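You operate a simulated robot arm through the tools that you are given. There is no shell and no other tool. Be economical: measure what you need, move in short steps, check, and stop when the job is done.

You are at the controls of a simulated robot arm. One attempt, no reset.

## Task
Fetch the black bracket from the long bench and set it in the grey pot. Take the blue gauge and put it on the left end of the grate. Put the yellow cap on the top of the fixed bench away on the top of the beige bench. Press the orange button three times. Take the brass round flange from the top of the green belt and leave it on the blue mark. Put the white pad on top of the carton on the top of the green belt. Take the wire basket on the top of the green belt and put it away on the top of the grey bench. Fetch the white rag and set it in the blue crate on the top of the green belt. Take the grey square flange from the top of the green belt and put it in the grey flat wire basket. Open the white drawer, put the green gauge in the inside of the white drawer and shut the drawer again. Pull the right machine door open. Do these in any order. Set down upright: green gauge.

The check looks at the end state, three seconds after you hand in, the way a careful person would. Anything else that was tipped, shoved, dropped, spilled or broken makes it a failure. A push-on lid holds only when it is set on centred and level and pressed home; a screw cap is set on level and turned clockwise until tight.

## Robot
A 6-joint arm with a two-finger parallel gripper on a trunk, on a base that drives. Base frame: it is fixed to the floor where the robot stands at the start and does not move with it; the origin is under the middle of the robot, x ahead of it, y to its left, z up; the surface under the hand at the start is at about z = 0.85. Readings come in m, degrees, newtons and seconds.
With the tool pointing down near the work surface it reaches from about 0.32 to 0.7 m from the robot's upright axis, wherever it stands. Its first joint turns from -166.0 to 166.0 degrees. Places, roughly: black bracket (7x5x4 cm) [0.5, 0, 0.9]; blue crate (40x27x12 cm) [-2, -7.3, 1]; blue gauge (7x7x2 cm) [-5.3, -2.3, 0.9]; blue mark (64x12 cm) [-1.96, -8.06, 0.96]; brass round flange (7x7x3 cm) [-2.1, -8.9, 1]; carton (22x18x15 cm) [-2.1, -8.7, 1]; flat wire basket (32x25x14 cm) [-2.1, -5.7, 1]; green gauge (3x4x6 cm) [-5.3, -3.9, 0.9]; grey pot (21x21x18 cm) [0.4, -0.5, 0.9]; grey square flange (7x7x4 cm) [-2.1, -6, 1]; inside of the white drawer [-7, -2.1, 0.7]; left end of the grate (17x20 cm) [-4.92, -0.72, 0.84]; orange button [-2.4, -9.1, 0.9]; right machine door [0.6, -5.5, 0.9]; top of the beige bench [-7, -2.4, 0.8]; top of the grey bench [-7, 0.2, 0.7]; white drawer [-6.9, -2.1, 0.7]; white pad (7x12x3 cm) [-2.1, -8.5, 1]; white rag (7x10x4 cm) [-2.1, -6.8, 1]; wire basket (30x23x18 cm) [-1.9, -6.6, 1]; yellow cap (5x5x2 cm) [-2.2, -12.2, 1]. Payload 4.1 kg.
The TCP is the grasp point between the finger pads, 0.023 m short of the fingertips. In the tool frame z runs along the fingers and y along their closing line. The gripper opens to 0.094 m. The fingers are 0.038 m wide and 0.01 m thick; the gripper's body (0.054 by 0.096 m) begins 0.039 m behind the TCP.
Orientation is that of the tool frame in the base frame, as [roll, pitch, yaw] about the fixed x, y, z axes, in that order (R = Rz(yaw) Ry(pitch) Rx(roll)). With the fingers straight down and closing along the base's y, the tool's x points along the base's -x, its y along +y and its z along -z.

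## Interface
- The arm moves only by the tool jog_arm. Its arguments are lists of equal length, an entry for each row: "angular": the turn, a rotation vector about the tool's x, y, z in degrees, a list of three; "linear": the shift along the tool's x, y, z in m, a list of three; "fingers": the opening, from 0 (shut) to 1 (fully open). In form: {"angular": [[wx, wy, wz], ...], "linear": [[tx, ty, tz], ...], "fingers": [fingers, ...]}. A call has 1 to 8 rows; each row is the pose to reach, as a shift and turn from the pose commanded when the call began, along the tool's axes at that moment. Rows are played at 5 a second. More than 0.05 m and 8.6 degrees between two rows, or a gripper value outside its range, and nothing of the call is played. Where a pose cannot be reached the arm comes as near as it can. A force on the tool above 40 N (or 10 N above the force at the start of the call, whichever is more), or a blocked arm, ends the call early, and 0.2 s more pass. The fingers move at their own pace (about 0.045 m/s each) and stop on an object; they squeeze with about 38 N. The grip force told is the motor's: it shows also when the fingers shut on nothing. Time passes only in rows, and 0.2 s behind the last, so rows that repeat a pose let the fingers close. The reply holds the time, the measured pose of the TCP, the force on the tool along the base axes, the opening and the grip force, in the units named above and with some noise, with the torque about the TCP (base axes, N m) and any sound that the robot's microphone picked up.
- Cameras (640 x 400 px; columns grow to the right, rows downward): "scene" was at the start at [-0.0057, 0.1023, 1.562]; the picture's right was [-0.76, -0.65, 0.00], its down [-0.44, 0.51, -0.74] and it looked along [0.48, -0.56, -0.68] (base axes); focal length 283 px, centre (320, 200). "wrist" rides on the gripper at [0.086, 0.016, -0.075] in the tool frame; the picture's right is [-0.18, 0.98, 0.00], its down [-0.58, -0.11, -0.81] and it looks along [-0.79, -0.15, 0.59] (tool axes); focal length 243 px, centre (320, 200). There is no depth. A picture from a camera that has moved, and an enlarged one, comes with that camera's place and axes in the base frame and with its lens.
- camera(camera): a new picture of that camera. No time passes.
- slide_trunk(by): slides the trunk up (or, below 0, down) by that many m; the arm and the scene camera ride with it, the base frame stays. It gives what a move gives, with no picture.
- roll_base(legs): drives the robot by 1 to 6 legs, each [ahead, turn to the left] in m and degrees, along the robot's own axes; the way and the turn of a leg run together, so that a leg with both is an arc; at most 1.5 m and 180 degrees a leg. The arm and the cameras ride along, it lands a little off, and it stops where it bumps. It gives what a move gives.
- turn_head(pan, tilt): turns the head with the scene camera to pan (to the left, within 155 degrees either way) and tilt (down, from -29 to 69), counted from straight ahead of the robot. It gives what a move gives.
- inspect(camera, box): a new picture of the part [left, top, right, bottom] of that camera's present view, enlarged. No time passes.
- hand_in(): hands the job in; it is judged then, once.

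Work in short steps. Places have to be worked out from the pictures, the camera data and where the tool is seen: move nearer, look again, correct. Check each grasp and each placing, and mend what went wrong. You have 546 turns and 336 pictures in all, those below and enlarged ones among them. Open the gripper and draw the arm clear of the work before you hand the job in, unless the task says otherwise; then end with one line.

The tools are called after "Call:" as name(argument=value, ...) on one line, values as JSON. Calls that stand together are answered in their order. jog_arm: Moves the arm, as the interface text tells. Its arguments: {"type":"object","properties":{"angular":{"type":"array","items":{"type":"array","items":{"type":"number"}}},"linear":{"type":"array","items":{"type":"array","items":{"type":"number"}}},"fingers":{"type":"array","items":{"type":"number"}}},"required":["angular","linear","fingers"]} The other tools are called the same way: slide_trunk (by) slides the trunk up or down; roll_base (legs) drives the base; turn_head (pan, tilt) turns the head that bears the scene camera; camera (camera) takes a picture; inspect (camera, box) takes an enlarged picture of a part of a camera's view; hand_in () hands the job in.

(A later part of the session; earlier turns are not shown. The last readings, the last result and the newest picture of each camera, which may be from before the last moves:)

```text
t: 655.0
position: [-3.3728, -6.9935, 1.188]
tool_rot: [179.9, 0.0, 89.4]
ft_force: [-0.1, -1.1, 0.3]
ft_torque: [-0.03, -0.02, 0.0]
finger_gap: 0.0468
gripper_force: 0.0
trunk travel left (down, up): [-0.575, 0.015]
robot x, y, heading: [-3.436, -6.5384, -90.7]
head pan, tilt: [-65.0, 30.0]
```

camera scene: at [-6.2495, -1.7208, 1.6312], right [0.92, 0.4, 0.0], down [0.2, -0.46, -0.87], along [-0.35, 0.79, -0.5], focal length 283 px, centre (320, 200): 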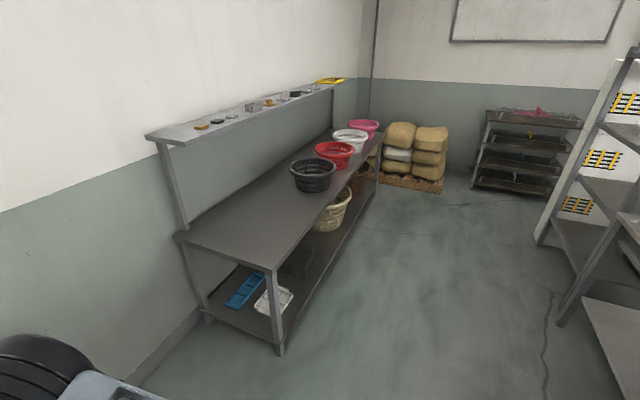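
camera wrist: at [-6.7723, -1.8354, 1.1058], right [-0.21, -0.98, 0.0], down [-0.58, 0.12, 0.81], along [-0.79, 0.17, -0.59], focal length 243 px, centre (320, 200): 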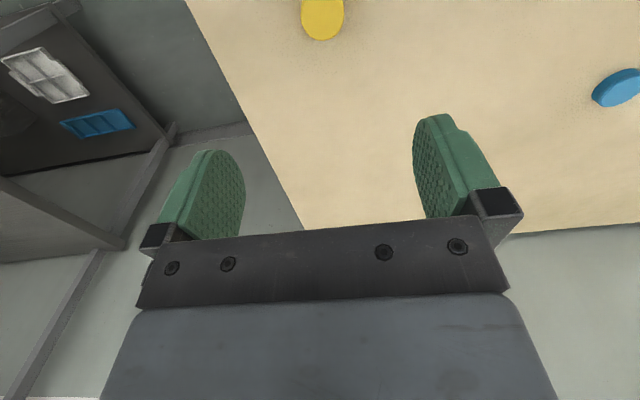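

Call:
roll_base(legs=[[0.05, 0], [0, 90.7], [0.66, 0]])

Call:
turn_head(pan=0, tilt=42)

Call:
camera(camera="scene")

Call:
camera(camera="wrist")

```text
t: 663.0
position: [-2.3316, -6.5367, 1.1894]
tool_rot: [180.0, 0.1, 179.0]
ft_force: [-0.6, -0.3, -1.1]
ft_torque: [0.02, 0.02, -0.01]
finger_gap: 0.047
gripper_force: 0.1
trunk travel left (down, up): [-0.575, 0.015]
robot x, y, heading: [-2.7887, -6.5991, -0.6]
head pan, tilt: [-65.0, 30.0]
```

```text
t: 664.4
position: [-2.3325, -6.537, 1.1891]
tool_rot: [179.9, 0.2, 179.0]
ft_force: [0.6, -0.6, -0.1]
ft_torque: [-0.01, -0.04, 0.02]
finger_gap: 0.0471
gripper_force: 0.1
trunk travel left (down, up): [-0.575, 0.015]
robot x, y, heading: [-2.7933, -6.5965, -1.0]
head pan, tilt: [0.0, 42.0]
```

```text
162 pictures are left
camera scene: at [-2.7626, -6.4322, 1.6129], right [-0.02, -1.0, 0.0], down [-0.67, 0.01, -0.74], along [0.74, -0.01, -0.67], focal length 283 px, centre (320, 200)
```

scene: 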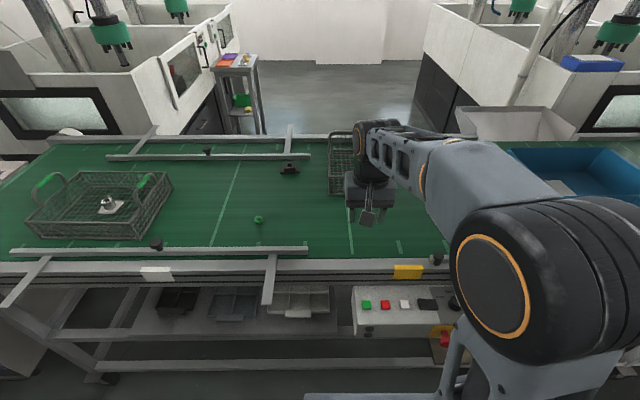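

```text
161 pictures are left
camera wrist: at [-2.4192, -6.5182, 1.2629], right [0.2, 0.98, 0.0], down [0.58, -0.12, 0.81], along [0.79, -0.16, -0.59], focal length 243 px, centre (320, 200)
```

wrist: 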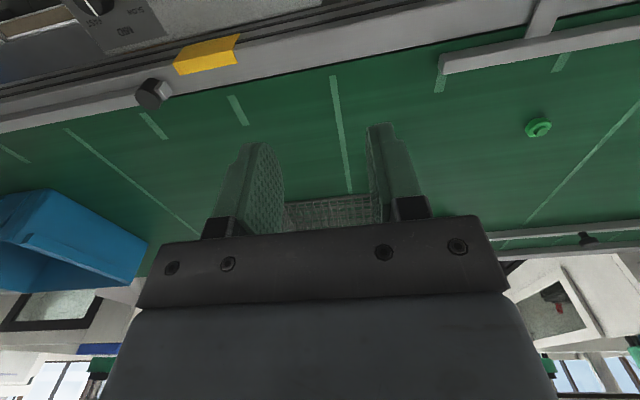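

The arm hides the basket from the head camera. I'll swing the arm left for a clear view.

Call:
jog_arm(angular=[[0, 0, 0], [0, 0, 0], [0, 0, 0], [0, 0, 0], [0, 0, 0], [0, 0, 0], [0, 0, 0]], linear=[[0, 0.046, 0], [0, 0.092, 0], [0, 0.138, 0], [0, 0.184, 0], [0.01, 0.23, 0], [0.02, 0.276, 0], [0.03, 0.32, 0]], fingers=[1, 1, 1, 1, 1, 1, 1])

Call:
inspect(camera="scene", box=[260, 100, 480, 237])

```text
t: 666.0
position: [-2.3555, -6.2146, 1.1897]
tool_rot: [-180.0, 0.1, 179.1]
ft_force: [-0.6, 0.3, -0.8]
ft_torque: [0.0, 0.01, -0.02]
finger_gap: 0.0939
gripper_force: 0.0
trunk travel left (down, up): [-0.575, 0.015]
robot x, y, heading: [-2.7929, -6.6, -0.9]
head pan, tilt: [0.0, 42.0]
```

```text
2.91 times, centred on (370, 168) of scene
camera zoom: at [-2.7626, -6.4311, 1.6128], right [-0.02, -1.0, 0.0], down [-0.67, 0.01, -0.74], along [0.74, -0.01, -0.67], focal length 823 px, centre (174, 292)
```

zoom: 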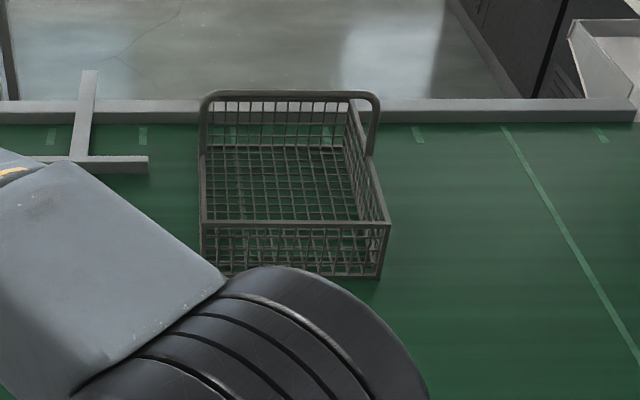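

The bail handle's top bar runs along y at about x −1.90, y −6.48…−6.68, z≈1.135. I'll bring the arm to centre with the tool turned 90°, so the fingers close along x.

Call:
jog_arm(angular=[[0, 0, 8], [0, 0, 16], [0, 0, 24], [0, 0, 32], [0, 0, 40], [0, 0, 48], [0, 0, 56], [0, 0, 64]], linear=[[0, -0.045, -0.005], [0, -0.09, -0.01], [0, -0.135, -0.015], [0, -0.18, -0.02], [0, -0.225, -0.025], [0, -0.27, -0.03], [0, -0.315, -0.03], [0, -0.36, -0.03]], fingers=[1, 1, 1, 1, 1, 1, 1, 1])

Call:
jog_arm(angular=[[0, 0, 8], [0, 0, 16], [0, 0, 24], [0, 0, 26]], linear=[[0, 0, -0.01], [0, 0, -0.02], [0, 0, -0.02], [0, 0, -0.02]], fingers=[1, 1, 1, 1])

Call:
roll_base(legs=[[0.14, 0]])

Call:
camera(camera="wrist")

Call:
camera(camera="scene")

```text
t: 667.8
position: [-2.3642, -6.5784, 1.2199]
tool_rot: [179.9, 0.0, 115.1]
ft_force: [0.0, 0.5, 0.0]
ft_torque: [0.02, 0.0, -0.01]
finger_gap: 0.0939
gripper_force: 0.1
trunk travel left (down, up): [-0.575, 0.015]
robot x, y, heading: [-2.7906, -6.5972, -1.2]
head pan, tilt: [0.0, 42.0]
```

```text
t: 668.8
position: [-2.3631, -6.5754, 1.2383]
tool_rot: [179.9, 0.0, 89.0]
ft_force: [0.0, 0.2, 0.5]
ft_torque: [-0.04, 0.0, 0.01]
finger_gap: 0.0939
gripper_force: 0.2
trunk travel left (down, up): [-0.575, 0.015]
robot x, y, heading: [-2.7893, -6.5966, -0.6]
head pan, tilt: [0.0, 42.0]
```

```text
t: 670.1
position: [-2.2262, -6.578, 1.2387]
tool_rot: [179.9, 0.0, 89.1]
ft_force: [-0.2, -0.5, -0.3]
ft_torque: [-0.02, 0.02, 0.03]
finger_gap: 0.0942
gripper_force: 0.1
trunk travel left (down, up): [-0.575, 0.015]
robot x, y, heading: [-2.6493, -6.596, -1.1]
head pan, tilt: [0.0, 42.0]
```

```text
159 pictures are left
camera wrist: at [-2.2084, -6.4915, 1.313], right [0.98, -0.2, 0.0], down [-0.12, -0.58, 0.81], along [-0.16, -0.79, -0.59], focal length 243 px, centre (320, 200)
```

wrist: 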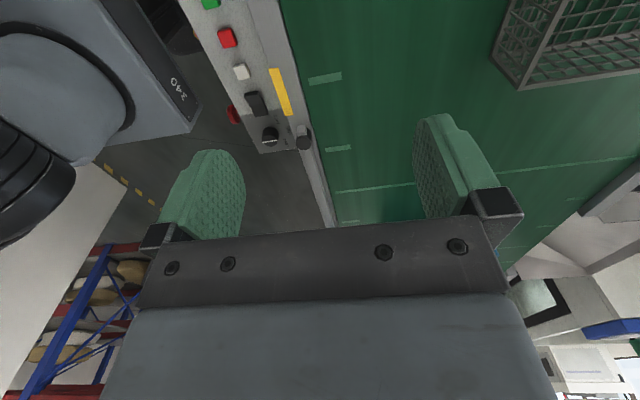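

```text
158 pictures are left
camera scene: at [-2.6244, -6.4344, 1.6129], right [-0.02, -1.0, 0.0], down [-0.67, 0.01, -0.74], along [0.74, -0.01, -0.67], focal length 283 px, centre (320, 200)
```

scene: 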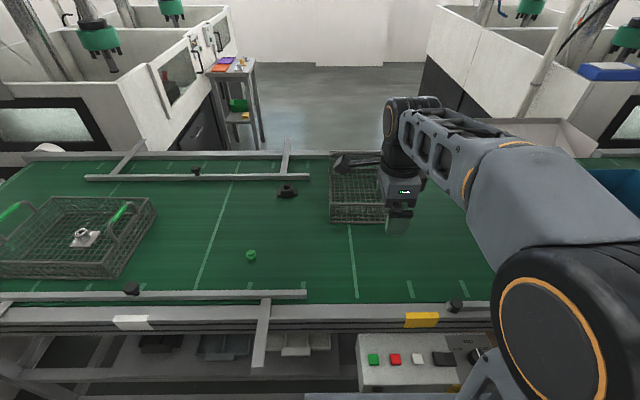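

Now tilt the tool 40° forward while advancing 20 cm.

Call:
jog_arm(angular=[[-8, 0, 0], [-16, 0, 0], [-24, 0, 0], [-32, 0, 0], [-40, 0, 0]], linear=[[0, 0.04, 0], [0, 0.08, 0], [0, 0.12, 0], [0, 0.16, 0], [0, 0.19, 0]], fingers=[1, 1, 1, 1, 1])

Call:
camera(camera="wrist")

Call:
camera(camera="scene")

```text
t: 671.3
position: [-2.0351, -6.5803, 1.2369]
tool_rot: [139.7, 0.0, 89.0]
ft_force: [-0.1, 0.1, -0.2]
ft_torque: [-0.01, 0.02, -0.01]
finger_gap: 0.0939
gripper_force: 0.0
trunk travel left (down, up): [-0.575, 0.015]
robot x, y, heading: [-2.6514, -6.6018, -1.1]
head pan, tilt: [0.0, 42.0]
```

```text
157 pictures are left
camera wrist: at [-2.071, -6.4924, 1.3051], right [0.75, -0.2, 0.64], down [-0.61, -0.57, 0.54], along [0.26, -0.8, -0.55], focal length 243 px, centre (320, 200)
```

wrist: 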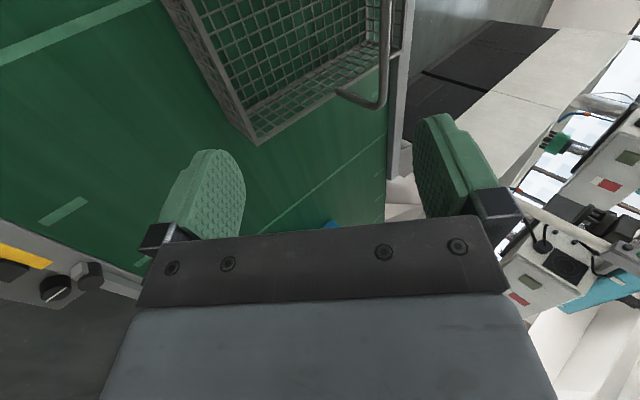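

```text
156 pictures are left
camera scene: at [-2.6252, -6.4344, 1.6129], right [-0.02, -1.0, 0.0], down [-0.67, 0.01, -0.74], along [0.74, -0.01, -0.67], focal length 283 px, centre (320, 200)
```

scene: 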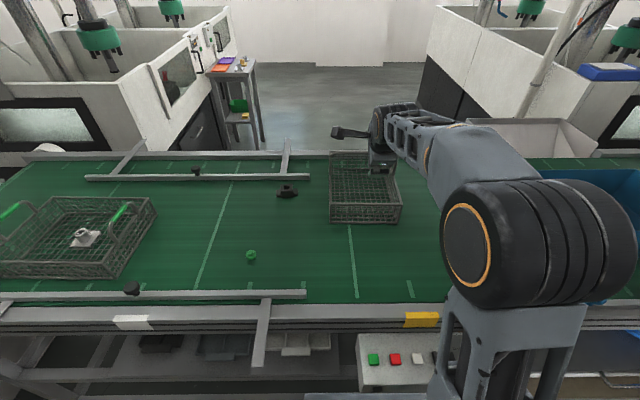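

I'll zoom in to refine the bar's position.

Call:
inspect(camera="scene", box=[300, 120, 430, 235])

Call:
inspect(camera="wrist", box=[290, 0, 450, 130])

```text
3.48 times, centred on (365, 178) of scene
camera zoom: at [-2.6252, -6.4344, 1.6129], right [-0.02, -1.0, 0.0], down [-0.67, 0.01, -0.74], along [0.74, -0.01, -0.67], focal length 984 px, centre (164, 278)
```

zoom: 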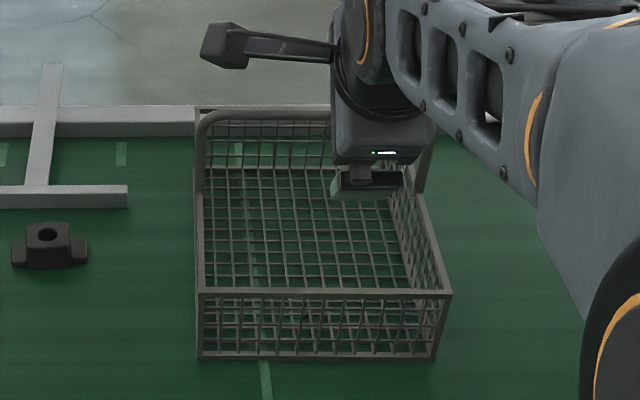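

```text
3.08 times, centred on (370, 65) of wrist
camera zoom: at [-2.071, -6.4924, 1.3051], right [0.75, -0.2, 0.64], down [-0.61, -0.57, 0.54], along [0.26, -0.8, -0.55], focal length 746 px, centre (166, 615)
```

zoom: 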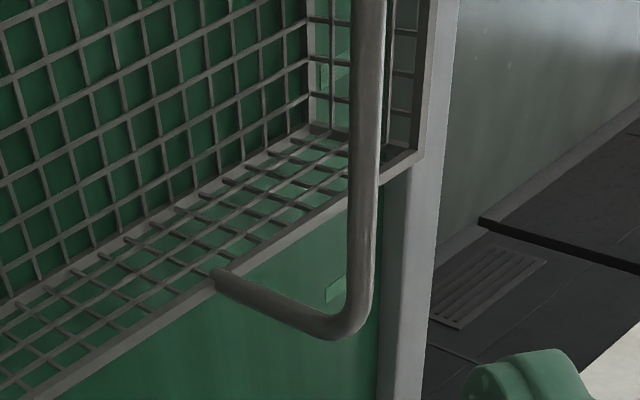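

The bar is near (−1.88, −6.58, 1.135), after allowing for the known z bias. I'll line up along the tool axis and come closer.

Call:
jog_arm(angular=[[0, 0, 0], [0, 0, 0], [0, 0, 0]], linear=[[0, 0.03, 0.03], [0, 0.052, 0.06], [0, 0.052, 0.09]], fingers=[1, 1, 1])

Call:
camera(camera="wrist")

Call:
inspect(camera="scene", box=[300, 100, 460, 230])

```text
t: 672.1
position: [-1.9397, -6.5826, 1.204]
tool_rot: [139.7, 0.0, 89.0]
ft_force: [1.1, 0.1, 0.1]
ft_torque: [-0.01, -0.01, -0.01]
finger_gap: 0.094
gripper_force: 0.0
trunk travel left (down, up): [-0.575, 0.015]
robot x, y, heading: [-2.6551, -6.602, -0.9]
head pan, tilt: [0.0, 42.0]
```

```text
153 pictures are left
camera wrist: at [-1.9745, -6.4948, 1.2719], right [0.75, -0.2, 0.63], down [-0.61, -0.57, 0.55], along [0.26, -0.8, -0.55], focal length 243 px, centre (320, 200)
```

wrist: 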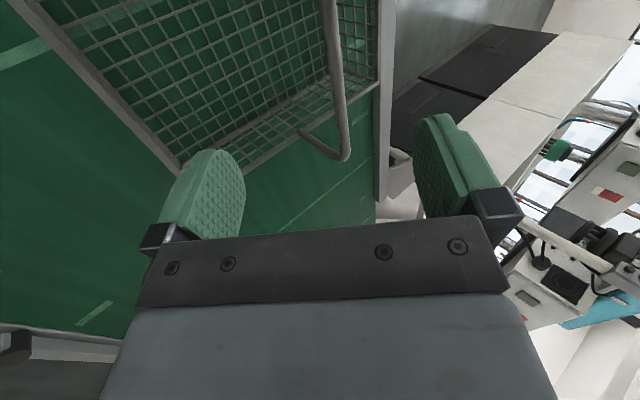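

```text
3.08 times, centred on (380, 165) of scene
camera zoom: at [-2.6251, -6.4344, 1.6129], right [-0.02, -1.0, 0.0], down [-0.67, 0.01, -0.74], along [0.74, -0.01, -0.67], focal length 870 px, centre (135, 308)
```

zoom: 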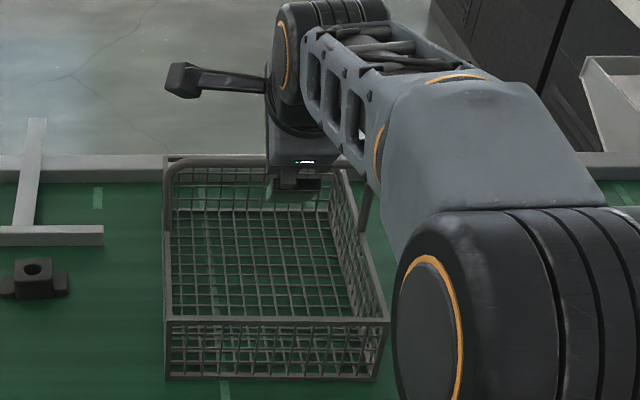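

The bar appears ~1.2 cm further along the closing line. I'll adjust and move in.

Call:
jog_arm(angular=[[0, 0, 0], [0, 0, 0], [0, 0, 0], [0, 0, 0]], linear=[[0, 0.012, 0.025], [0, 0.012, 0.05], [0, 0.012, 0.075], [0, 0.012, 0.092]], fingers=[1, 1, 1, 1])

Call:
camera(camera="wrist")

```text
t: 673.1
position: [-1.8714, -6.5843, 1.1413]
tool_rot: [139.9, 0.0, 89.1]
ft_force: [0.6, -0.7, 0.2]
ft_torque: [0.05, 0.02, 0.04]
finger_gap: 0.0937
gripper_force: 0.1
trunk travel left (down, up): [-0.575, 0.015]
robot x, y, heading: [-2.6547, -6.6, -1.1]
head pan, tilt: [0.0, 42.0]
```

```text
151 pictures are left
camera wrist: at [-1.9049, -6.4965, 1.2088], right [0.75, -0.2, 0.63], down [-0.61, -0.57, 0.55], along [0.25, -0.8, -0.55], focal length 243 px, centre (320, 200)
```

wrist: 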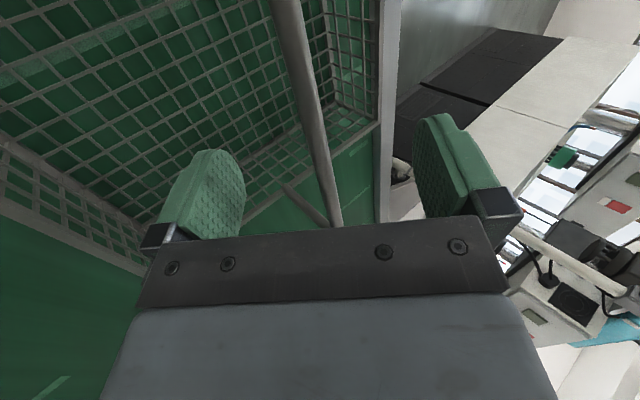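

The bar passes between the pads. Close.

Call:
jog_arm(angular=[[0, 0, 0], [0, 0, 0], [0, 0, 0], [0, 0, 0], [0, 0, 0]], linear=[[0, 0, 0], [0, 0, 0], [0, 0, 0], [0, 0, 0], [0, 0, 0]], fingers=[0, 0, 0, 0, 0])

Call:
camera(camera="wrist")

```text
t: 674.3
position: [-1.871, -6.5836, 1.1427]
tool_rot: [139.9, 0.0, 89.2]
ft_force: [0.8, 0.0, -0.2]
ft_torque: [0.0, 0.0, -0.01]
finger_gap: 0.0
gripper_force: 13.1
trunk travel left (down, up): [-0.575, 0.015]
robot x, y, heading: [-2.6517, -6.5998, -0.9]
head pan, tilt: [0.0, 42.0]
```

```text
150 pictures are left
camera wrist: at [-1.9057, -6.4965, 1.2094], right [0.75, -0.2, 0.63], down [-0.61, -0.57, 0.55], along [0.26, -0.8, -0.55], focal length 243 px, centre (320, 200)
```

wrist: 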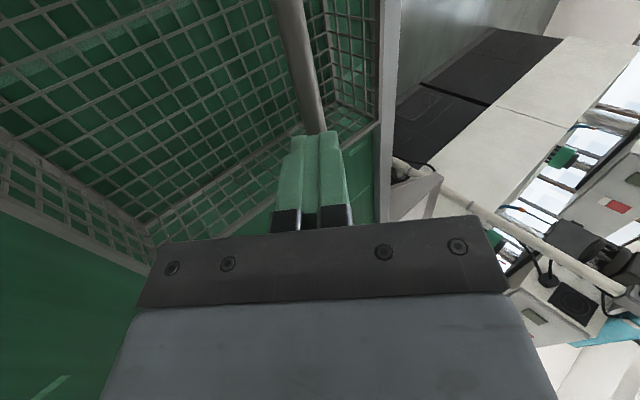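

The fingers closed just short of the bar (it lies beyond the tips). Open, advance 3 cm, and close again.

Call:
jog_arm(angular=[[0, 0, 0], [0, 0, 0], [0, 0, 0], [0, 0, 0], [0, 0, 0], [0, 0, 0]], linear=[[0, 0, 0], [0, 0, 0], [0, 0, 0], [0, 0, 0.01], [0, 0, 0.02], [0, 0, 0.03]], fingers=[0.8, 0.8, 0.8, 0.8, 0.8, 0.8])

Call:
camera(camera="wrist")

```text
t: 675.7
position: [-1.8502, -6.5841, 1.1181]
tool_rot: [139.8, 0.0, 89.0]
ft_force: [0.1, -0.1, -0.2]
ft_torque: [0.01, 0.03, 0.04]
finger_gap: 0.0749
gripper_force: 0.0
trunk travel left (down, up): [-0.575, 0.015]
robot x, y, heading: [-2.6541, -6.5988, -0.9]
head pan, tilt: [0.0, 42.0]
```

```text
149 pictures are left
camera wrist: at [-1.8849, -6.496, 1.1865], right [0.75, -0.2, 0.63], down [-0.61, -0.57, 0.55], along [0.26, -0.8, -0.55], focal length 243 px, centre (320, 200)
```

wrist: 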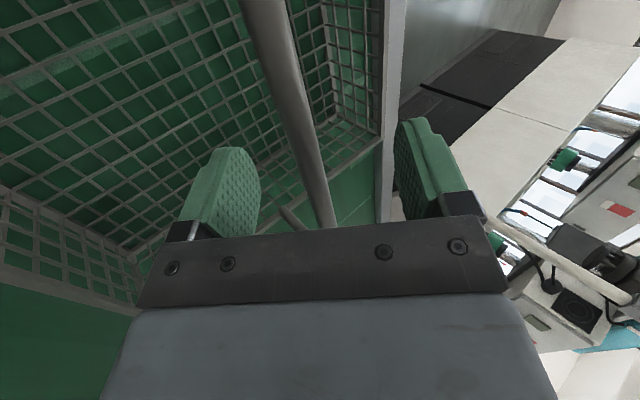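

Bar is larger and between the pads. Close again.

Call:
jog_arm(angular=[[0, 0, 0], [0, 0, 0], [0, 0, 0], [0, 0, 0], [0, 0, 0]], linear=[[0, 0, 0.004], [0, 0, 0.004], [0, 0, 0.004], [0, 0, 0.004], [0, 0, 0.004]], fingers=[0, 0, 0, 0, 0])

Call:
camera(camera="wrist")

```text
t: 676.9
position: [-1.8482, -6.5842, 1.1162]
tool_rot: [139.9, 0.0, 89.1]
ft_force: [-1.2, 0.2, 0.0]
ft_torque: [0.13, -0.02, -0.03]
finger_gap: 0.0105
gripper_force: 38.1
trunk travel left (down, up): [-0.575, 0.015]
robot x, y, heading: [-2.651, -6.5966, -1.0]
head pan, tilt: [0.0, 42.0]
```

```text
148 pictures are left
camera wrist: at [-1.8823, -6.4962, 1.1825], right [0.75, -0.2, 0.63], down [-0.61, -0.57, 0.55], along [0.25, -0.8, -0.55], focal length 243 px, centre (320, 200)
```

wrist: 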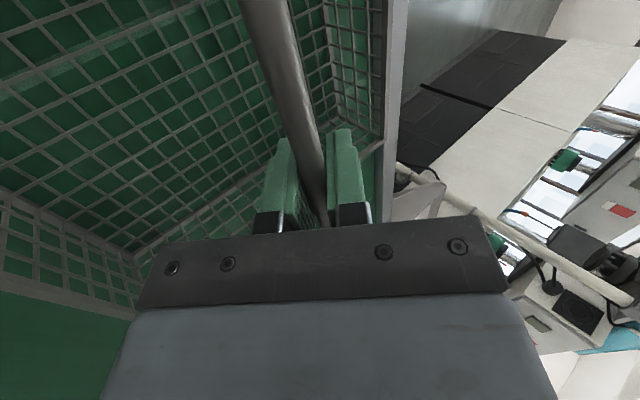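

Gripped (gap 10.5 mm). I'll lift slightly while drawing inward, staying clear of the arm's full stretch.

Call:
jog_arm(angular=[[0, 0, 0], [0, 0, 0], [0, 0, 0], [0, 0, 0]], linear=[[0, 0.0096, -0.0115], [0, 0.019, -0.023], [0, 0.024, -0.048], [0, 0.03, -0.08]], fingers=[0, 0, 0, 0])

Call:
camera(camera="wrist")

Call:
camera(camera="scene")

```text
t: 677.9
position: [-1.8771, -6.5834, 1.1971]
tool_rot: [139.9, 0.0, 89.1]
ft_force: [0.0, -0.2, -3.3]
ft_torque: [0.01, -0.02, 0.02]
finger_gap: 0.01
gripper_force: 38.0
trunk travel left (down, up): [-0.575, 0.015]
robot x, y, heading: [-2.655, -6.6001, -1.1]
head pan, tilt: [0.0, 42.0]
```

```text
147 pictures are left
camera wrist: at [-1.9118, -6.4964, 1.2648], right [0.75, -0.2, 0.63], down [-0.61, -0.57, 0.55], along [0.25, -0.8, -0.55], focal length 243 px, centre (320, 200)
```

wrist: 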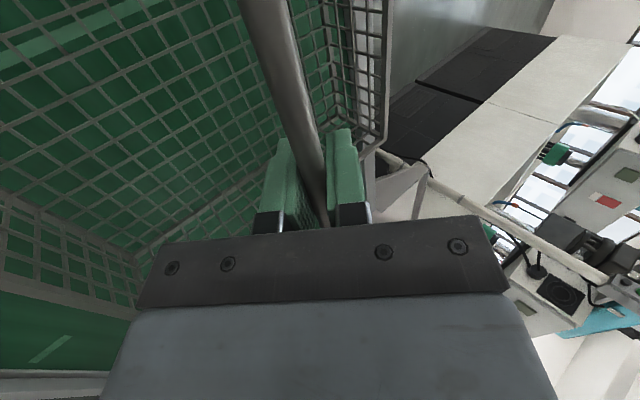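

```text
146 pictures are left
camera scene: at [-2.6258, -6.4344, 1.6128], right [-0.02, -1.0, 0.0], down [-0.67, 0.01, -0.74], along [0.74, -0.01, -0.67], focal length 283 px, centre (320, 200)
```

scene: 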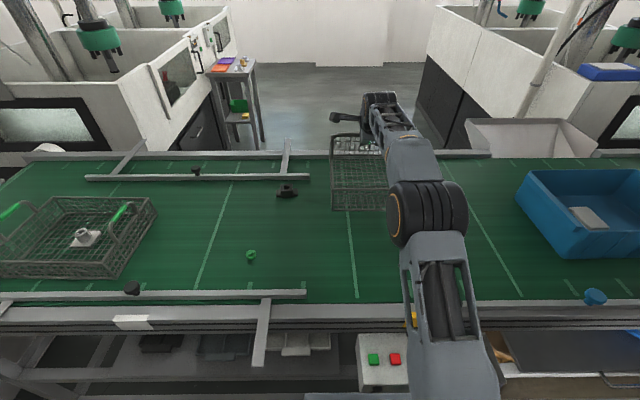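

Lifted cleanly. Now back the base off so the basket comes off the belt.

Call:
roll_base(legs=[[-0.72, 0]])

Call:
camera(camera="scene")

```text
t: 681.9
position: [-2.6102, -6.5733, 1.1978]
tool_rot: [139.8, 0.0, 88.9]
ft_force: [-0.8, -0.6, -3.5]
ft_torque: [-0.01, -0.06, -0.01]
finger_gap: 0.0101
gripper_force: 38.0
trunk travel left (down, up): [-0.575, 0.015]
robot x, y, heading: [-3.386, -6.5834, -1.4]
head pan, tilt: [0.0, 42.0]
```

```text
145 pictures are left
camera scene: at [-3.358, -6.421, 1.6129], right [-0.02, -1.0, 0.0], down [-0.67, 0.01, -0.74], along [0.74, -0.01, -0.67], focal length 283 px, centre (320, 200)
```

scene: 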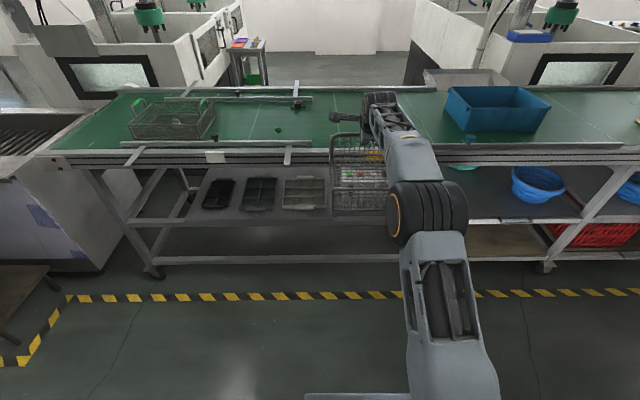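

Clear of the belt. Draw the arm in 20 cm before travelling.

Call:
jog_arm(angular=[[0, 0, 0], [0, 0, 0], [0, 0, 0], [0, 0, 0], [0, 0, 0]], linear=[[0, -0.031, -0.026], [0, -0.062, -0.052], [0, -0.092, -0.078], [0, -0.123, -0.104], [0, -0.15, -0.126]], fingers=[0, 0, 0, 0, 0])

Call:
roll_base(legs=[[-0.05, 0], [0, 91.5], [1.5, 0], [1.5, 0]])

```text
t: 683.1
position: [-2.8079, -6.5673, 1.1967]
tool_rot: [139.9, -0.1, 88.9]
ft_force: [-0.5, 0.5, -3.3]
ft_torque: [0.02, 0.0, -0.03]
finger_gap: 0.0103
gripper_force: 38.1
trunk travel left (down, up): [-0.575, 0.015]
robot x, y, heading: [-3.384, -6.5889, -0.8]
head pan, tilt: [0.0, 42.0]
```

```text
t: 701.9
position: [-3.5104, -3.0132, 1.1966]
tool_rot: [139.9, 0.0, -179.6]
ft_force: [0.3, 0.3, -3.6]
ft_torque: [-0.01, 0.03, 0.0]
finger_gap: 0.0103
gripper_force: 37.9
trunk travel left (down, up): [-0.575, 0.015]
robot x, y, heading: [-3.4787, -3.5924, 90.4]
head pan, tilt: [0.0, 42.0]
```

On track. Continue north, then west through the gap.

Call:
roll_base(legs=[[1.5, 0], [0.7, 0], [0, 89.6], [1.5, 0], [0.95, 0]])

```text
t: 728.2
position: [-6.5211, -1.3993, 1.1961]
tool_rot: [140.0, 0.0, -89.9]
ft_force: [-1.0, 0.0, -4.5]
ft_torque: [-0.06, 0.01, 0.01]
finger_gap: 0.0101
gripper_force: 37.8
trunk travel left (down, up): [-0.575, 0.015]
robot x, y, heading: [-5.9422, -1.3674, -179.8]
head pan, tilt: [0.0, 42.0]
```

Call:
roll_base(legs=[[0, -90], [0.75, 0], [0, 90]])

Call:
turn_head(pan=0, tilt=40)

Call:
camera(camera="scene")

```text
t: 740.0
position: [-6.5087, -0.6507, 1.195]
tool_rot: [140.0, 0.0, -90.5]
ft_force: [-0.1, -0.3, -4.2]
ft_torque: [-0.01, 0.0, 0.02]
finger_gap: 0.01
gripper_force: 37.9
trunk travel left (down, up): [-0.575, 0.015]
robot x, y, heading: [-5.9283, -0.6254, 179.4]
head pan, tilt: [0.0, 42.0]
```

```text
t: 740.6
position: [-6.5081, -0.6497, 1.1959]
tool_rot: [140.0, 0.1, -90.5]
ft_force: [-0.2, -0.8, -3.5]
ft_torque: [0.0, -0.02, -0.02]
finger_gap: 0.0101
gripper_force: 37.9
trunk travel left (down, up): [-0.575, 0.015]
robot x, y, heading: [-5.9291, -0.626, 179.4]
head pan, tilt: [0.0, 40.0]
```

```text
144 pictures are left
camera scene: at [-5.956, -0.7923, 1.6158], right [0.01, 1.0, 0.0], down [0.64, -0.01, -0.77], along [-0.77, 0.01, -0.64], focal length 283 px, centre (320, 200)
```

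scene: 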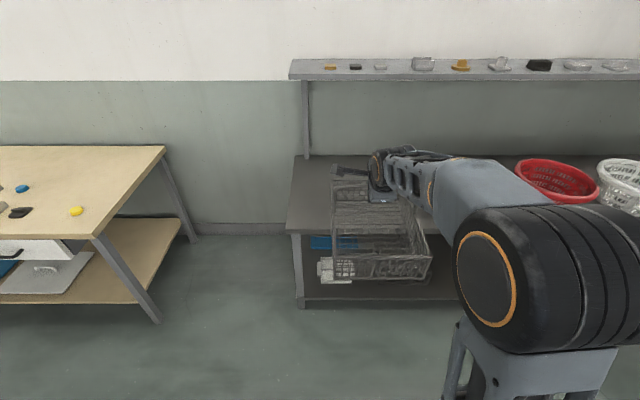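

The bench's free end is ahead. Drive forward 45 cm so the basket is over it.

Call:
roll_base(legs=[[0.45, 0]])

Call:
camera(camera="scene")

Call:
camera(camera="wrist")

```text
t: 743.3
position: [-6.9619, -0.642, 1.1955]
tool_rot: [140.1, 0.0, -90.7]
ft_force: [-0.4, 0.6, -4.4]
ft_torque: [-0.01, 0.0, -0.02]
finger_gap: 0.0105
gripper_force: 37.7
trunk travel left (down, up): [-0.575, 0.015]
robot x, y, heading: [-6.3817, -0.6215, 179.2]
head pan, tilt: [0.0, 40.0]
```

```text
143 pictures are left
camera scene: at [-6.4097, -0.7869, 1.6158], right [0.01, 1.0, 0.0], down [0.64, -0.01, -0.77], along [-0.77, 0.01, -0.64], focal length 283 px, centre (320, 200)
```

scene: 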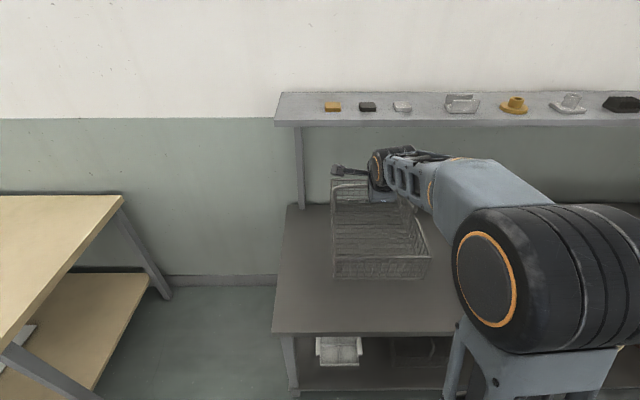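

```text
142 pictures are left
camera wrist: at [-6.9265, -0.7279, 1.2627], right [-0.75, 0.19, 0.63], down [0.61, 0.57, 0.55], along [-0.26, 0.8, -0.55], focal length 243 px, centre (320, 200)
```

wrist: 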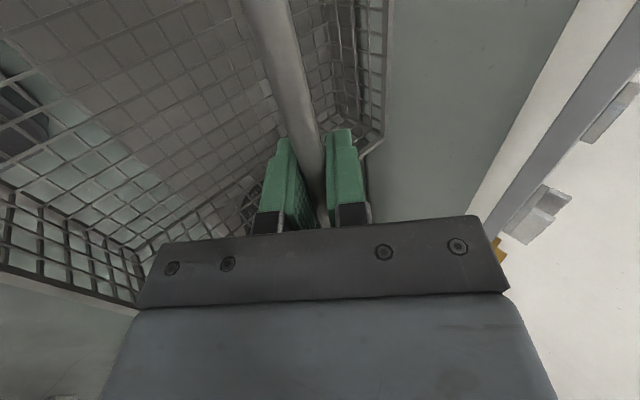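

Basket over the bench. Lower 28 cm with a little forward travel.

Call:
jog_arm(angular=[[0, 0, 0], [0, 0, 0], [0, 0, 0], [0, 0, 0], [0, 0, 0], [0, 0, 0], [0, 0, 0]], linear=[[0, -0.015, 0.0396], [0, -0.03, 0.0792], [0, -0.045, 0.1188], [0, -0.06, 0.1584], [0, -0.075, 0.198], [0, -0.1007, 0.2286], [0, -0.1264, 0.2592]], fingers=[0, 0, 0, 0, 0, 0, 0])

Call:
camera(camera="scene")

Call:
camera(camera="wrist")

```text
t: 744.9
position: [-7.0547, -0.6382, 0.9481]
tool_rot: [140.7, 0.0, -90.7]
ft_force: [0.1, 0.3, -3.5]
ft_torque: [0.0, 0.03, 0.04]
finger_gap: 0.0104
gripper_force: 37.5
out of reach, approached as far as the arm can: row 6, 7
trunk travel left (down, up): [-0.575, 0.015]
robot x, y, heading: [-6.3798, -0.6171, 179.4]
head pan, tilt: [0.0, 40.0]
```

```text
141 pictures are left
camera scene: at [-6.4082, -0.7868, 1.6159], right [0.01, 1.0, 0.0], down [0.64, -0.01, -0.77], along [-0.77, 0.01, -0.64], focal length 283 px, centre (320, 200)
```

scene: 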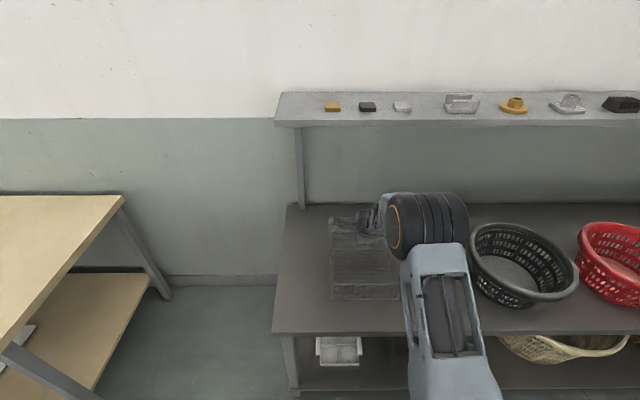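

```text
140 pictures are left
camera wrist: at [-7.0216, -0.7243, 1.0158], right [-0.76, 0.19, 0.62], down [0.6, 0.58, 0.55], along [-0.25, 0.79, -0.55], focal length 243 px, centre (320, 200)
```

wrist: 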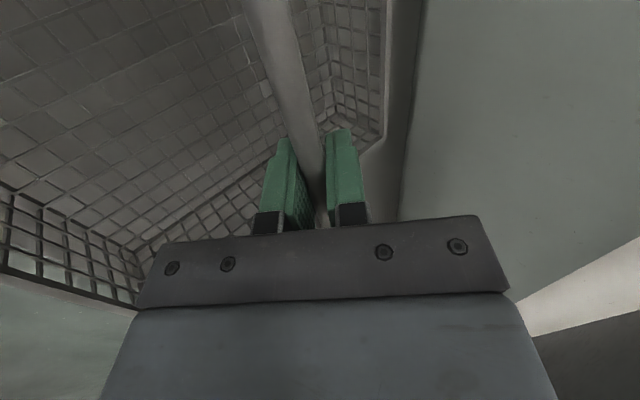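

The arm is at its limit, so I'll lower the last part with the trunk, a bit at a time.

Call:
slide_trunk(by=-0.05)

Call:
camera(camera="scene")

```text
t: 745.8
position: [-7.0546, -0.6379, 0.8983]
tool_rot: [140.7, -0.1, -90.6]
ft_force: [-0.3, 0.1, -4.5]
ft_torque: [-0.03, 0.01, 0.0]
finger_gap: 0.0103
gripper_force: 37.8
trunk travel left (down, up): [-0.525, 0.065]
robot x, y, heading: [-6.3816, -0.6209, 179.2]
head pan, tilt: [0.0, 40.0]
```

```text
139 pictures are left
camera scene: at [-6.4091, -0.7868, 1.5658], right [0.01, 1.0, 0.0], down [0.64, -0.01, -0.77], along [-0.77, 0.01, -0.64], focal length 283 px, centre (320, 200)
```

scene: 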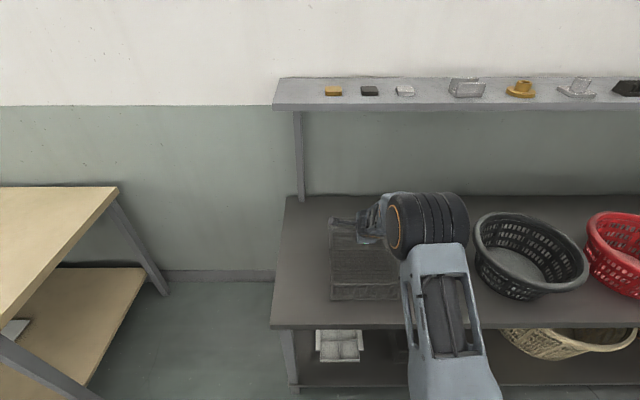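

Call:
slide_trunk(by=-0.02)

Call:
slide_trunk(by=-0.012)

```text
t: 746.7
position: [-7.0591, -0.6379, 0.887]
tool_rot: [139.9, 0.0, -90.7]
ft_force: [-2.8, -0.4, 8.7]
ft_torque: [0.11, -0.07, -0.12]
finger_gap: 0.0102
gripper_force: 38.4
trunk travel left (down, up): [-0.506, 0.084]
robot x, y, heading: [-6.3828, -0.6219, 179.2]
head pan, tilt: [0.0, 40.0]
stopped: the force on the tool passed its limit at 42 N (the readings are from after the stop); the commanded pose is now the measured one
```

```text
t: 747.1
position: [-7.0646, -0.6381, 0.888]
tool_rot: [138.8, -0.2, -90.7]
ft_force: [-4.6, -0.8, 11.4]
ft_torque: [0.23, -0.05, -0.13]
finger_gap: 0.0105
gripper_force: 38.3
trunk travel left (down, up): [-0.498, 0.092]
robot x, y, heading: [-6.3777, -0.6184, 179.1]
head pan, tilt: [0.0, 40.0]
stopped: the force on the tool passed its limit at 43 N (the readings are from after the stop); the commanded pose is now the measured one
```

Contact with the bench. Relieve slightly with the trunk, then check and release.

Call:
slide_trunk(by=0.006)

Call:
camera(camera="wrist")

Call:
inspect(camera="scene", box=[270, 170, 480, 340])

```text
t: 747.7
position: [-7.061, -0.6388, 0.8882]
tool_rot: [139.4, -0.2, -90.8]
ft_force: [-0.6, -0.1, -4.2]
ft_torque: [0.0, 0.02, 0.01]
finger_gap: 0.0104
gripper_force: 37.5
trunk travel left (down, up): [-0.504, 0.086]
robot x, y, heading: [-6.3838, -0.6196, 179.3]
head pan, tilt: [0.0, 40.0]
```

```text
138 pictures are left
camera wrist: at [-7.0273, -0.7243, 0.9554], right [-0.74, 0.19, 0.64], down [0.61, 0.58, 0.54], along [-0.26, 0.79, -0.55], focal length 243 px, centre (320, 200)
```

wrist: 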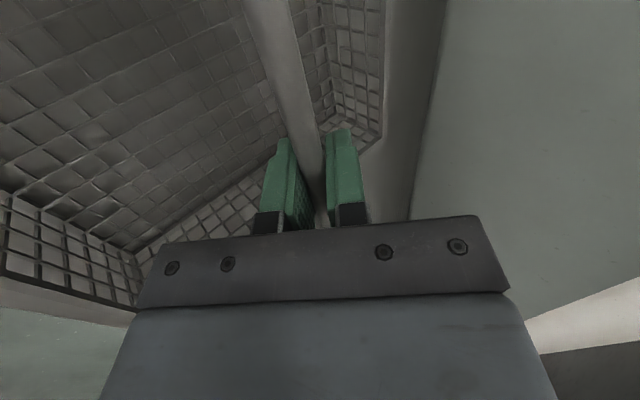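

```text
2.35 times, centred on (375, 255) of scene
camera zoom: at [-6.4092, -0.7869, 1.5445], right [0.01, 1.0, 0.0], down [0.64, -0.01, -0.77], along [-0.77, 0.01, -0.64], focal length 665 px, centre (191, 71)
```

zoom: 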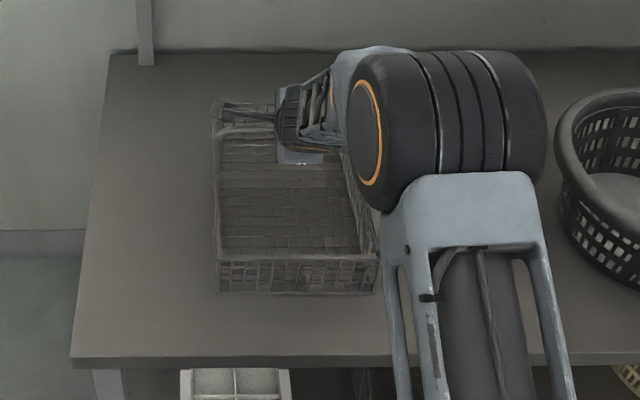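

Near touching. Lower 3 mm and open the fingers.

Call:
slide_trunk(by=-0.004)

Call:
jog_arm(angular=[[0, 0, 0], [0, 0, 0], [0, 0, 0], [0, 0, 0]], linear=[[0, 0, 0], [0, 0, 0], [0, 0, 0], [0, 0, 0]], fingers=[0.4, 0.8, 0.8, 0.8])

Call:
camera(camera="wrist")

```text
t: 748.2
position: [-7.0639, -0.6383, 0.8872]
tool_rot: [139.2, -0.1, -90.7]
ft_force: [-1.0, -0.2, 1.5]
ft_torque: [0.07, 0.01, -0.05]
finger_gap: 0.0104
gripper_force: 37.9
trunk travel left (down, up): [-0.5, 0.09]
robot x, y, heading: [-6.3788, -0.6182, 179.2]
head pan, tilt: [0.0, 40.0]
```

```text
t: 749.2
position: [-7.0624, -0.6393, 0.8869]
tool_rot: [139.2, -0.1, -90.7]
ft_force: [-1.3, -0.4, 0.1]
ft_torque: [-0.02, -0.01, -0.01]
finger_gap: 0.0752
gripper_force: 0.0
trunk travel left (down, up): [-0.5, 0.09]
robot x, y, heading: [-6.3795, -0.6211, 179.3]
head pan, tilt: [0.0, 40.0]
```

```text
136 pictures are left
camera wrist: at [-7.0275, -0.7244, 0.9531], right [-0.74, 0.19, 0.64], down [0.62, 0.58, 0.54], along [-0.27, 0.79, -0.55], focal length 243 px, centre (320, 200)
```

wrist: 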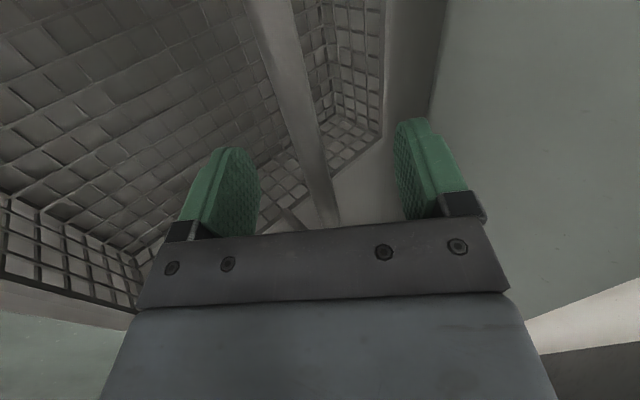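

Released. Withdraw along the tool axis.

Call:
jog_arm(angular=[[0, 0, 0], [0, 0, 0], [0, 0, 0], [0, 0, 0]], linear=[[0, 0, -0.02], [0, 0, -0.045], [0, 0, -0.075], [0, 0, -0.11]], fingers=[0.8, 0.8, 0.8, 0.8])

Call:
camera(camera="scene")

```text
t: 750.2
position: [-6.9903, -0.6382, 0.9692]
tool_rot: [139.2, -0.2, -90.6]
ft_force: [-0.2, -0.2, -0.5]
ft_torque: [-0.01, 0.0, -0.03]
finger_gap: 0.0753
gripper_force: 0.0
trunk travel left (down, up): [-0.5, 0.09]
robot x, y, heading: [-6.3778, -0.6184, 179.2]
head pan, tilt: [0.0, 40.0]
```

```text
135 pictures are left
camera scene: at [-6.4084, -0.7868, 1.5406], right [0.01, 1.0, 0.0], down [0.64, -0.01, -0.77], along [-0.77, 0.01, -0.64], focal length 283 px, centre (320, 200)
```

scene: 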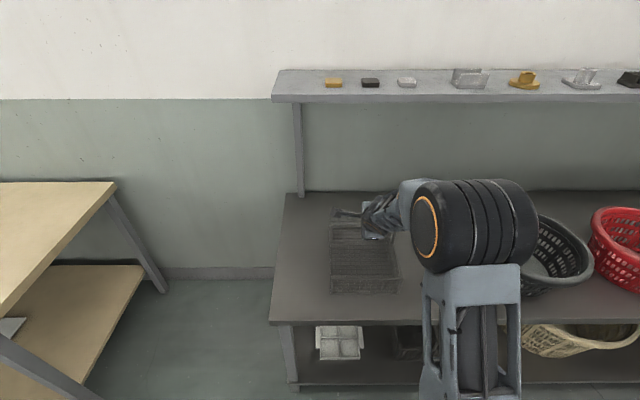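

Clear. Raise further, then level and re-orient the tool.

Call:
jog_arm(angular=[[0, 0, 0], [0, 0, 0], [0, 0, 0], [8, 0, 0], [16, 0, 0], [24, 0, 0], [32, 0, 0], [40, 0, 0]], linear=[[0, 0, -0.04], [0, 0, -0.08], [0, 0, -0.12], [0, 0, -0.14], [0, 0, -0.16], [0, 0, -0.18], [0, 0, -0.19], [0, 0, -0.2]], fingers=[0.8, 0.8, 0.8, 0.8, 0.8, 0.8, 0.8, 0.8])

Call:
camera(camera="scene")

```text
t: 752.0
position: [-6.8597, -0.6398, 1.1206]
tool_rot: [179.3, -0.2, -90.6]
ft_force: [0.3, 0.1, 0.7]
ft_torque: [0.01, -0.01, 0.01]
finger_gap: 0.0751
gripper_force: 0.1
trunk travel left (down, up): [-0.5, 0.09]
robot x, y, heading: [-6.383, -0.6186, 179.2]
head pan, tilt: [0.0, 40.0]
```

```text
134 pictures are left
camera scene: at [-6.409, -0.7868, 1.5407], right [0.01, 1.0, 0.0], down [0.64, -0.01, -0.77], along [-0.77, 0.01, -0.64], focal length 283 px, centre (320, 200)
```

scene: 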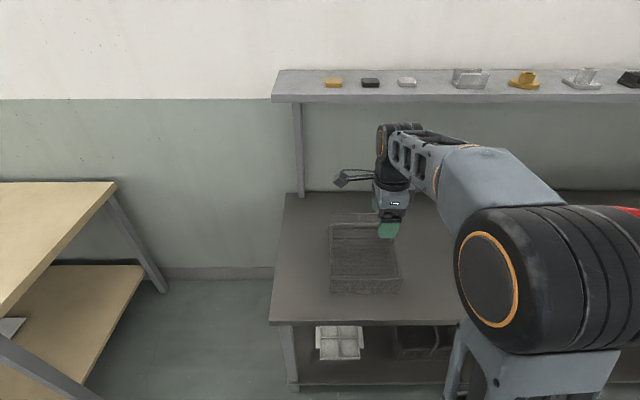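

The basket stands on the grey bench. Now the last task: the right machine door. I'll restore the tool orientation and raise the trunk.

Call:
jog_arm(angular=[[0, 0, -8], [0, 0, -16], [0, 0, -24], [0, 0, -32], [0, 0, -40], [0, 0, -48], [0, 0, -56], [0, 0, -64]], linear=[[0, 0, 0], [0, 0, 0], [0, 0, 0], [0, 0, 0], [0, 0, 0], [0, 0, 0], [0, 0, 0], [0, 0, 0]], fingers=[0, 0, 0, 0, 0, 0, 0, 0])

Call:
jog_arm(angular=[[0, 0, -8], [0, 0, -16], [0, 0, -24], [0, 0, -26]], linear=[[0, 0.02, 0], [0, 0.04, 0], [0, 0.05, 0], [0, 0.06, 0]], fingers=[0, 0, 0, 0])

Call:
slide_trunk(by=0.08)

Call:
roll_base(legs=[[-0.47, 0], [0, 90], [0.76, 0], [0, 90], [1.5, 0], [1.0, 0]])

```text
t: 753.8
position: [-6.8591, -0.6404, 1.1209]
tool_rot: [179.5, 0.6, -26.4]
ft_force: [0.4, -0.7, -0.6]
ft_torque: [-0.02, -0.03, -0.01]
finger_gap: 0.0001
gripper_force: 38.3
trunk travel left (down, up): [-0.5, 0.09]
robot x, y, heading: [-6.3793, -0.6214, 179.3]
head pan, tilt: [0.0, 40.0]
```

```text
t: 754.8
position: [-6.886, -0.6942, 1.1204]
tool_rot: [179.8, 0.8, -0.5]
ft_force: [0.0, -0.4, 0.2]
ft_torque: [-0.04, 0.03, 0.01]
finger_gap: 0.0
gripper_force: 37.7
trunk travel left (down, up): [-0.5, 0.09]
robot x, y, heading: [-6.3798, -0.6217, 179.4]
head pan, tilt: [0.0, 40.0]
```

```text
t: 756.0
position: [-6.8868, -0.6938, 1.2004]
tool_rot: [179.7, 0.8, -0.8]
ft_force: [0.3, -0.3, -0.8]
ft_torque: [0.04, -0.02, 0.0]
finger_gap: 0.0002
gripper_force: 37.9
trunk travel left (down, up): [-0.58, 0.01]
robot x, y, heading: [-6.3802, -0.6219, 179.4]
head pan, tilt: [0.0, 40.0]
```

```text
t: 781.9
position: [-2.9367, -1.2397, 1.2006]
tool_rot: [179.8, 0.8, -178.6]
ft_force: [-0.9, 0.0, 0.1]
ft_torque: [0.02, 0.01, -0.04]
finger_gap: 0.0002
gripper_force: 38.2
trunk travel left (down, up): [-0.58, 0.01]
robot x, y, heading: [-3.4368, -1.3316, 1.4]
head pan, tilt: [0.0, 40.0]
```

Now around the cabinet end: north to y≈0.8, then east to x≈−0.6.

Call:
roll_base(legs=[[0, 88.6], [1.5, 0], [0.62, 0], [0, -90], [1.5, 0], [1.3, 0]])

```text
t: 813.1
position: [-0.1309, 1.0358, 1.2001]
tool_rot: [179.8, 0.8, -176.3]
ft_force: [-0.4, 1.0, -0.1]
ft_torque: [0.01, 0.0, -0.03]
finger_gap: 0.0
gripper_force: 38.6
trunk travel left (down, up): [-0.58, 0.01]
robot x, y, heading: [-0.6289, 0.9242, 3.8]
head pan, tilt: [0.0, 40.0]
```

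Now south along x≈−0.6 to y≈−3.2, then east past the long bench's end.

Call:
roll_base(legs=[[0, -93.8], [1.5, 0], [1.5, 0], [1.15, 0], [0, 90]])

Call:
turn_head(pan=-30, tilt=15)

Call:
camera(camera="scene")

```text
t: 840.7
position: [-0.1495, -3.1176, 1.2005]
tool_rot: [179.8, 0.7, -179.3]
ft_force: [-0.5, -0.2, -0.1]
ft_torque: [0.02, -0.02, -0.01]
finger_gap: 0.0001
gripper_force: 38.0
trunk travel left (down, up): [-0.58, 0.01]
robot x, y, heading: [-0.6533, -3.2056, 0.6]
head pan, tilt: [0.0, 40.0]
```

```text
t: 841.6
position: [-0.1499, -3.1171, 1.201]
tool_rot: [179.8, 0.8, -179.3]
ft_force: [-0.3, -0.7, 0.2]
ft_torque: [0.0, 0.03, -0.03]
finger_gap: 0.0
gripper_force: 38.0
trunk travel left (down, up): [-0.58, 0.01]
robot x, y, heading: [-0.6537, -3.2042, 0.8]
head pan, tilt: [-30.0, 15.0]
```

```text
133 pictures are left
camera scene: at [-0.6342, -3.0837, 1.6602], right [-0.49, -0.87, 0.0], down [-0.23, 0.13, -0.97], along [0.84, -0.47, -0.26], focal length 283 px, centre (320, 200)
```

scene: 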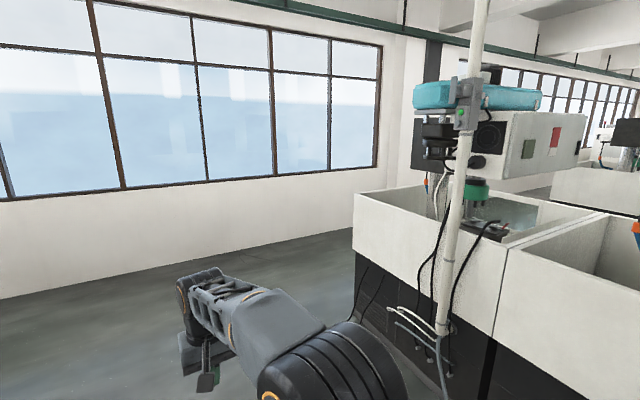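

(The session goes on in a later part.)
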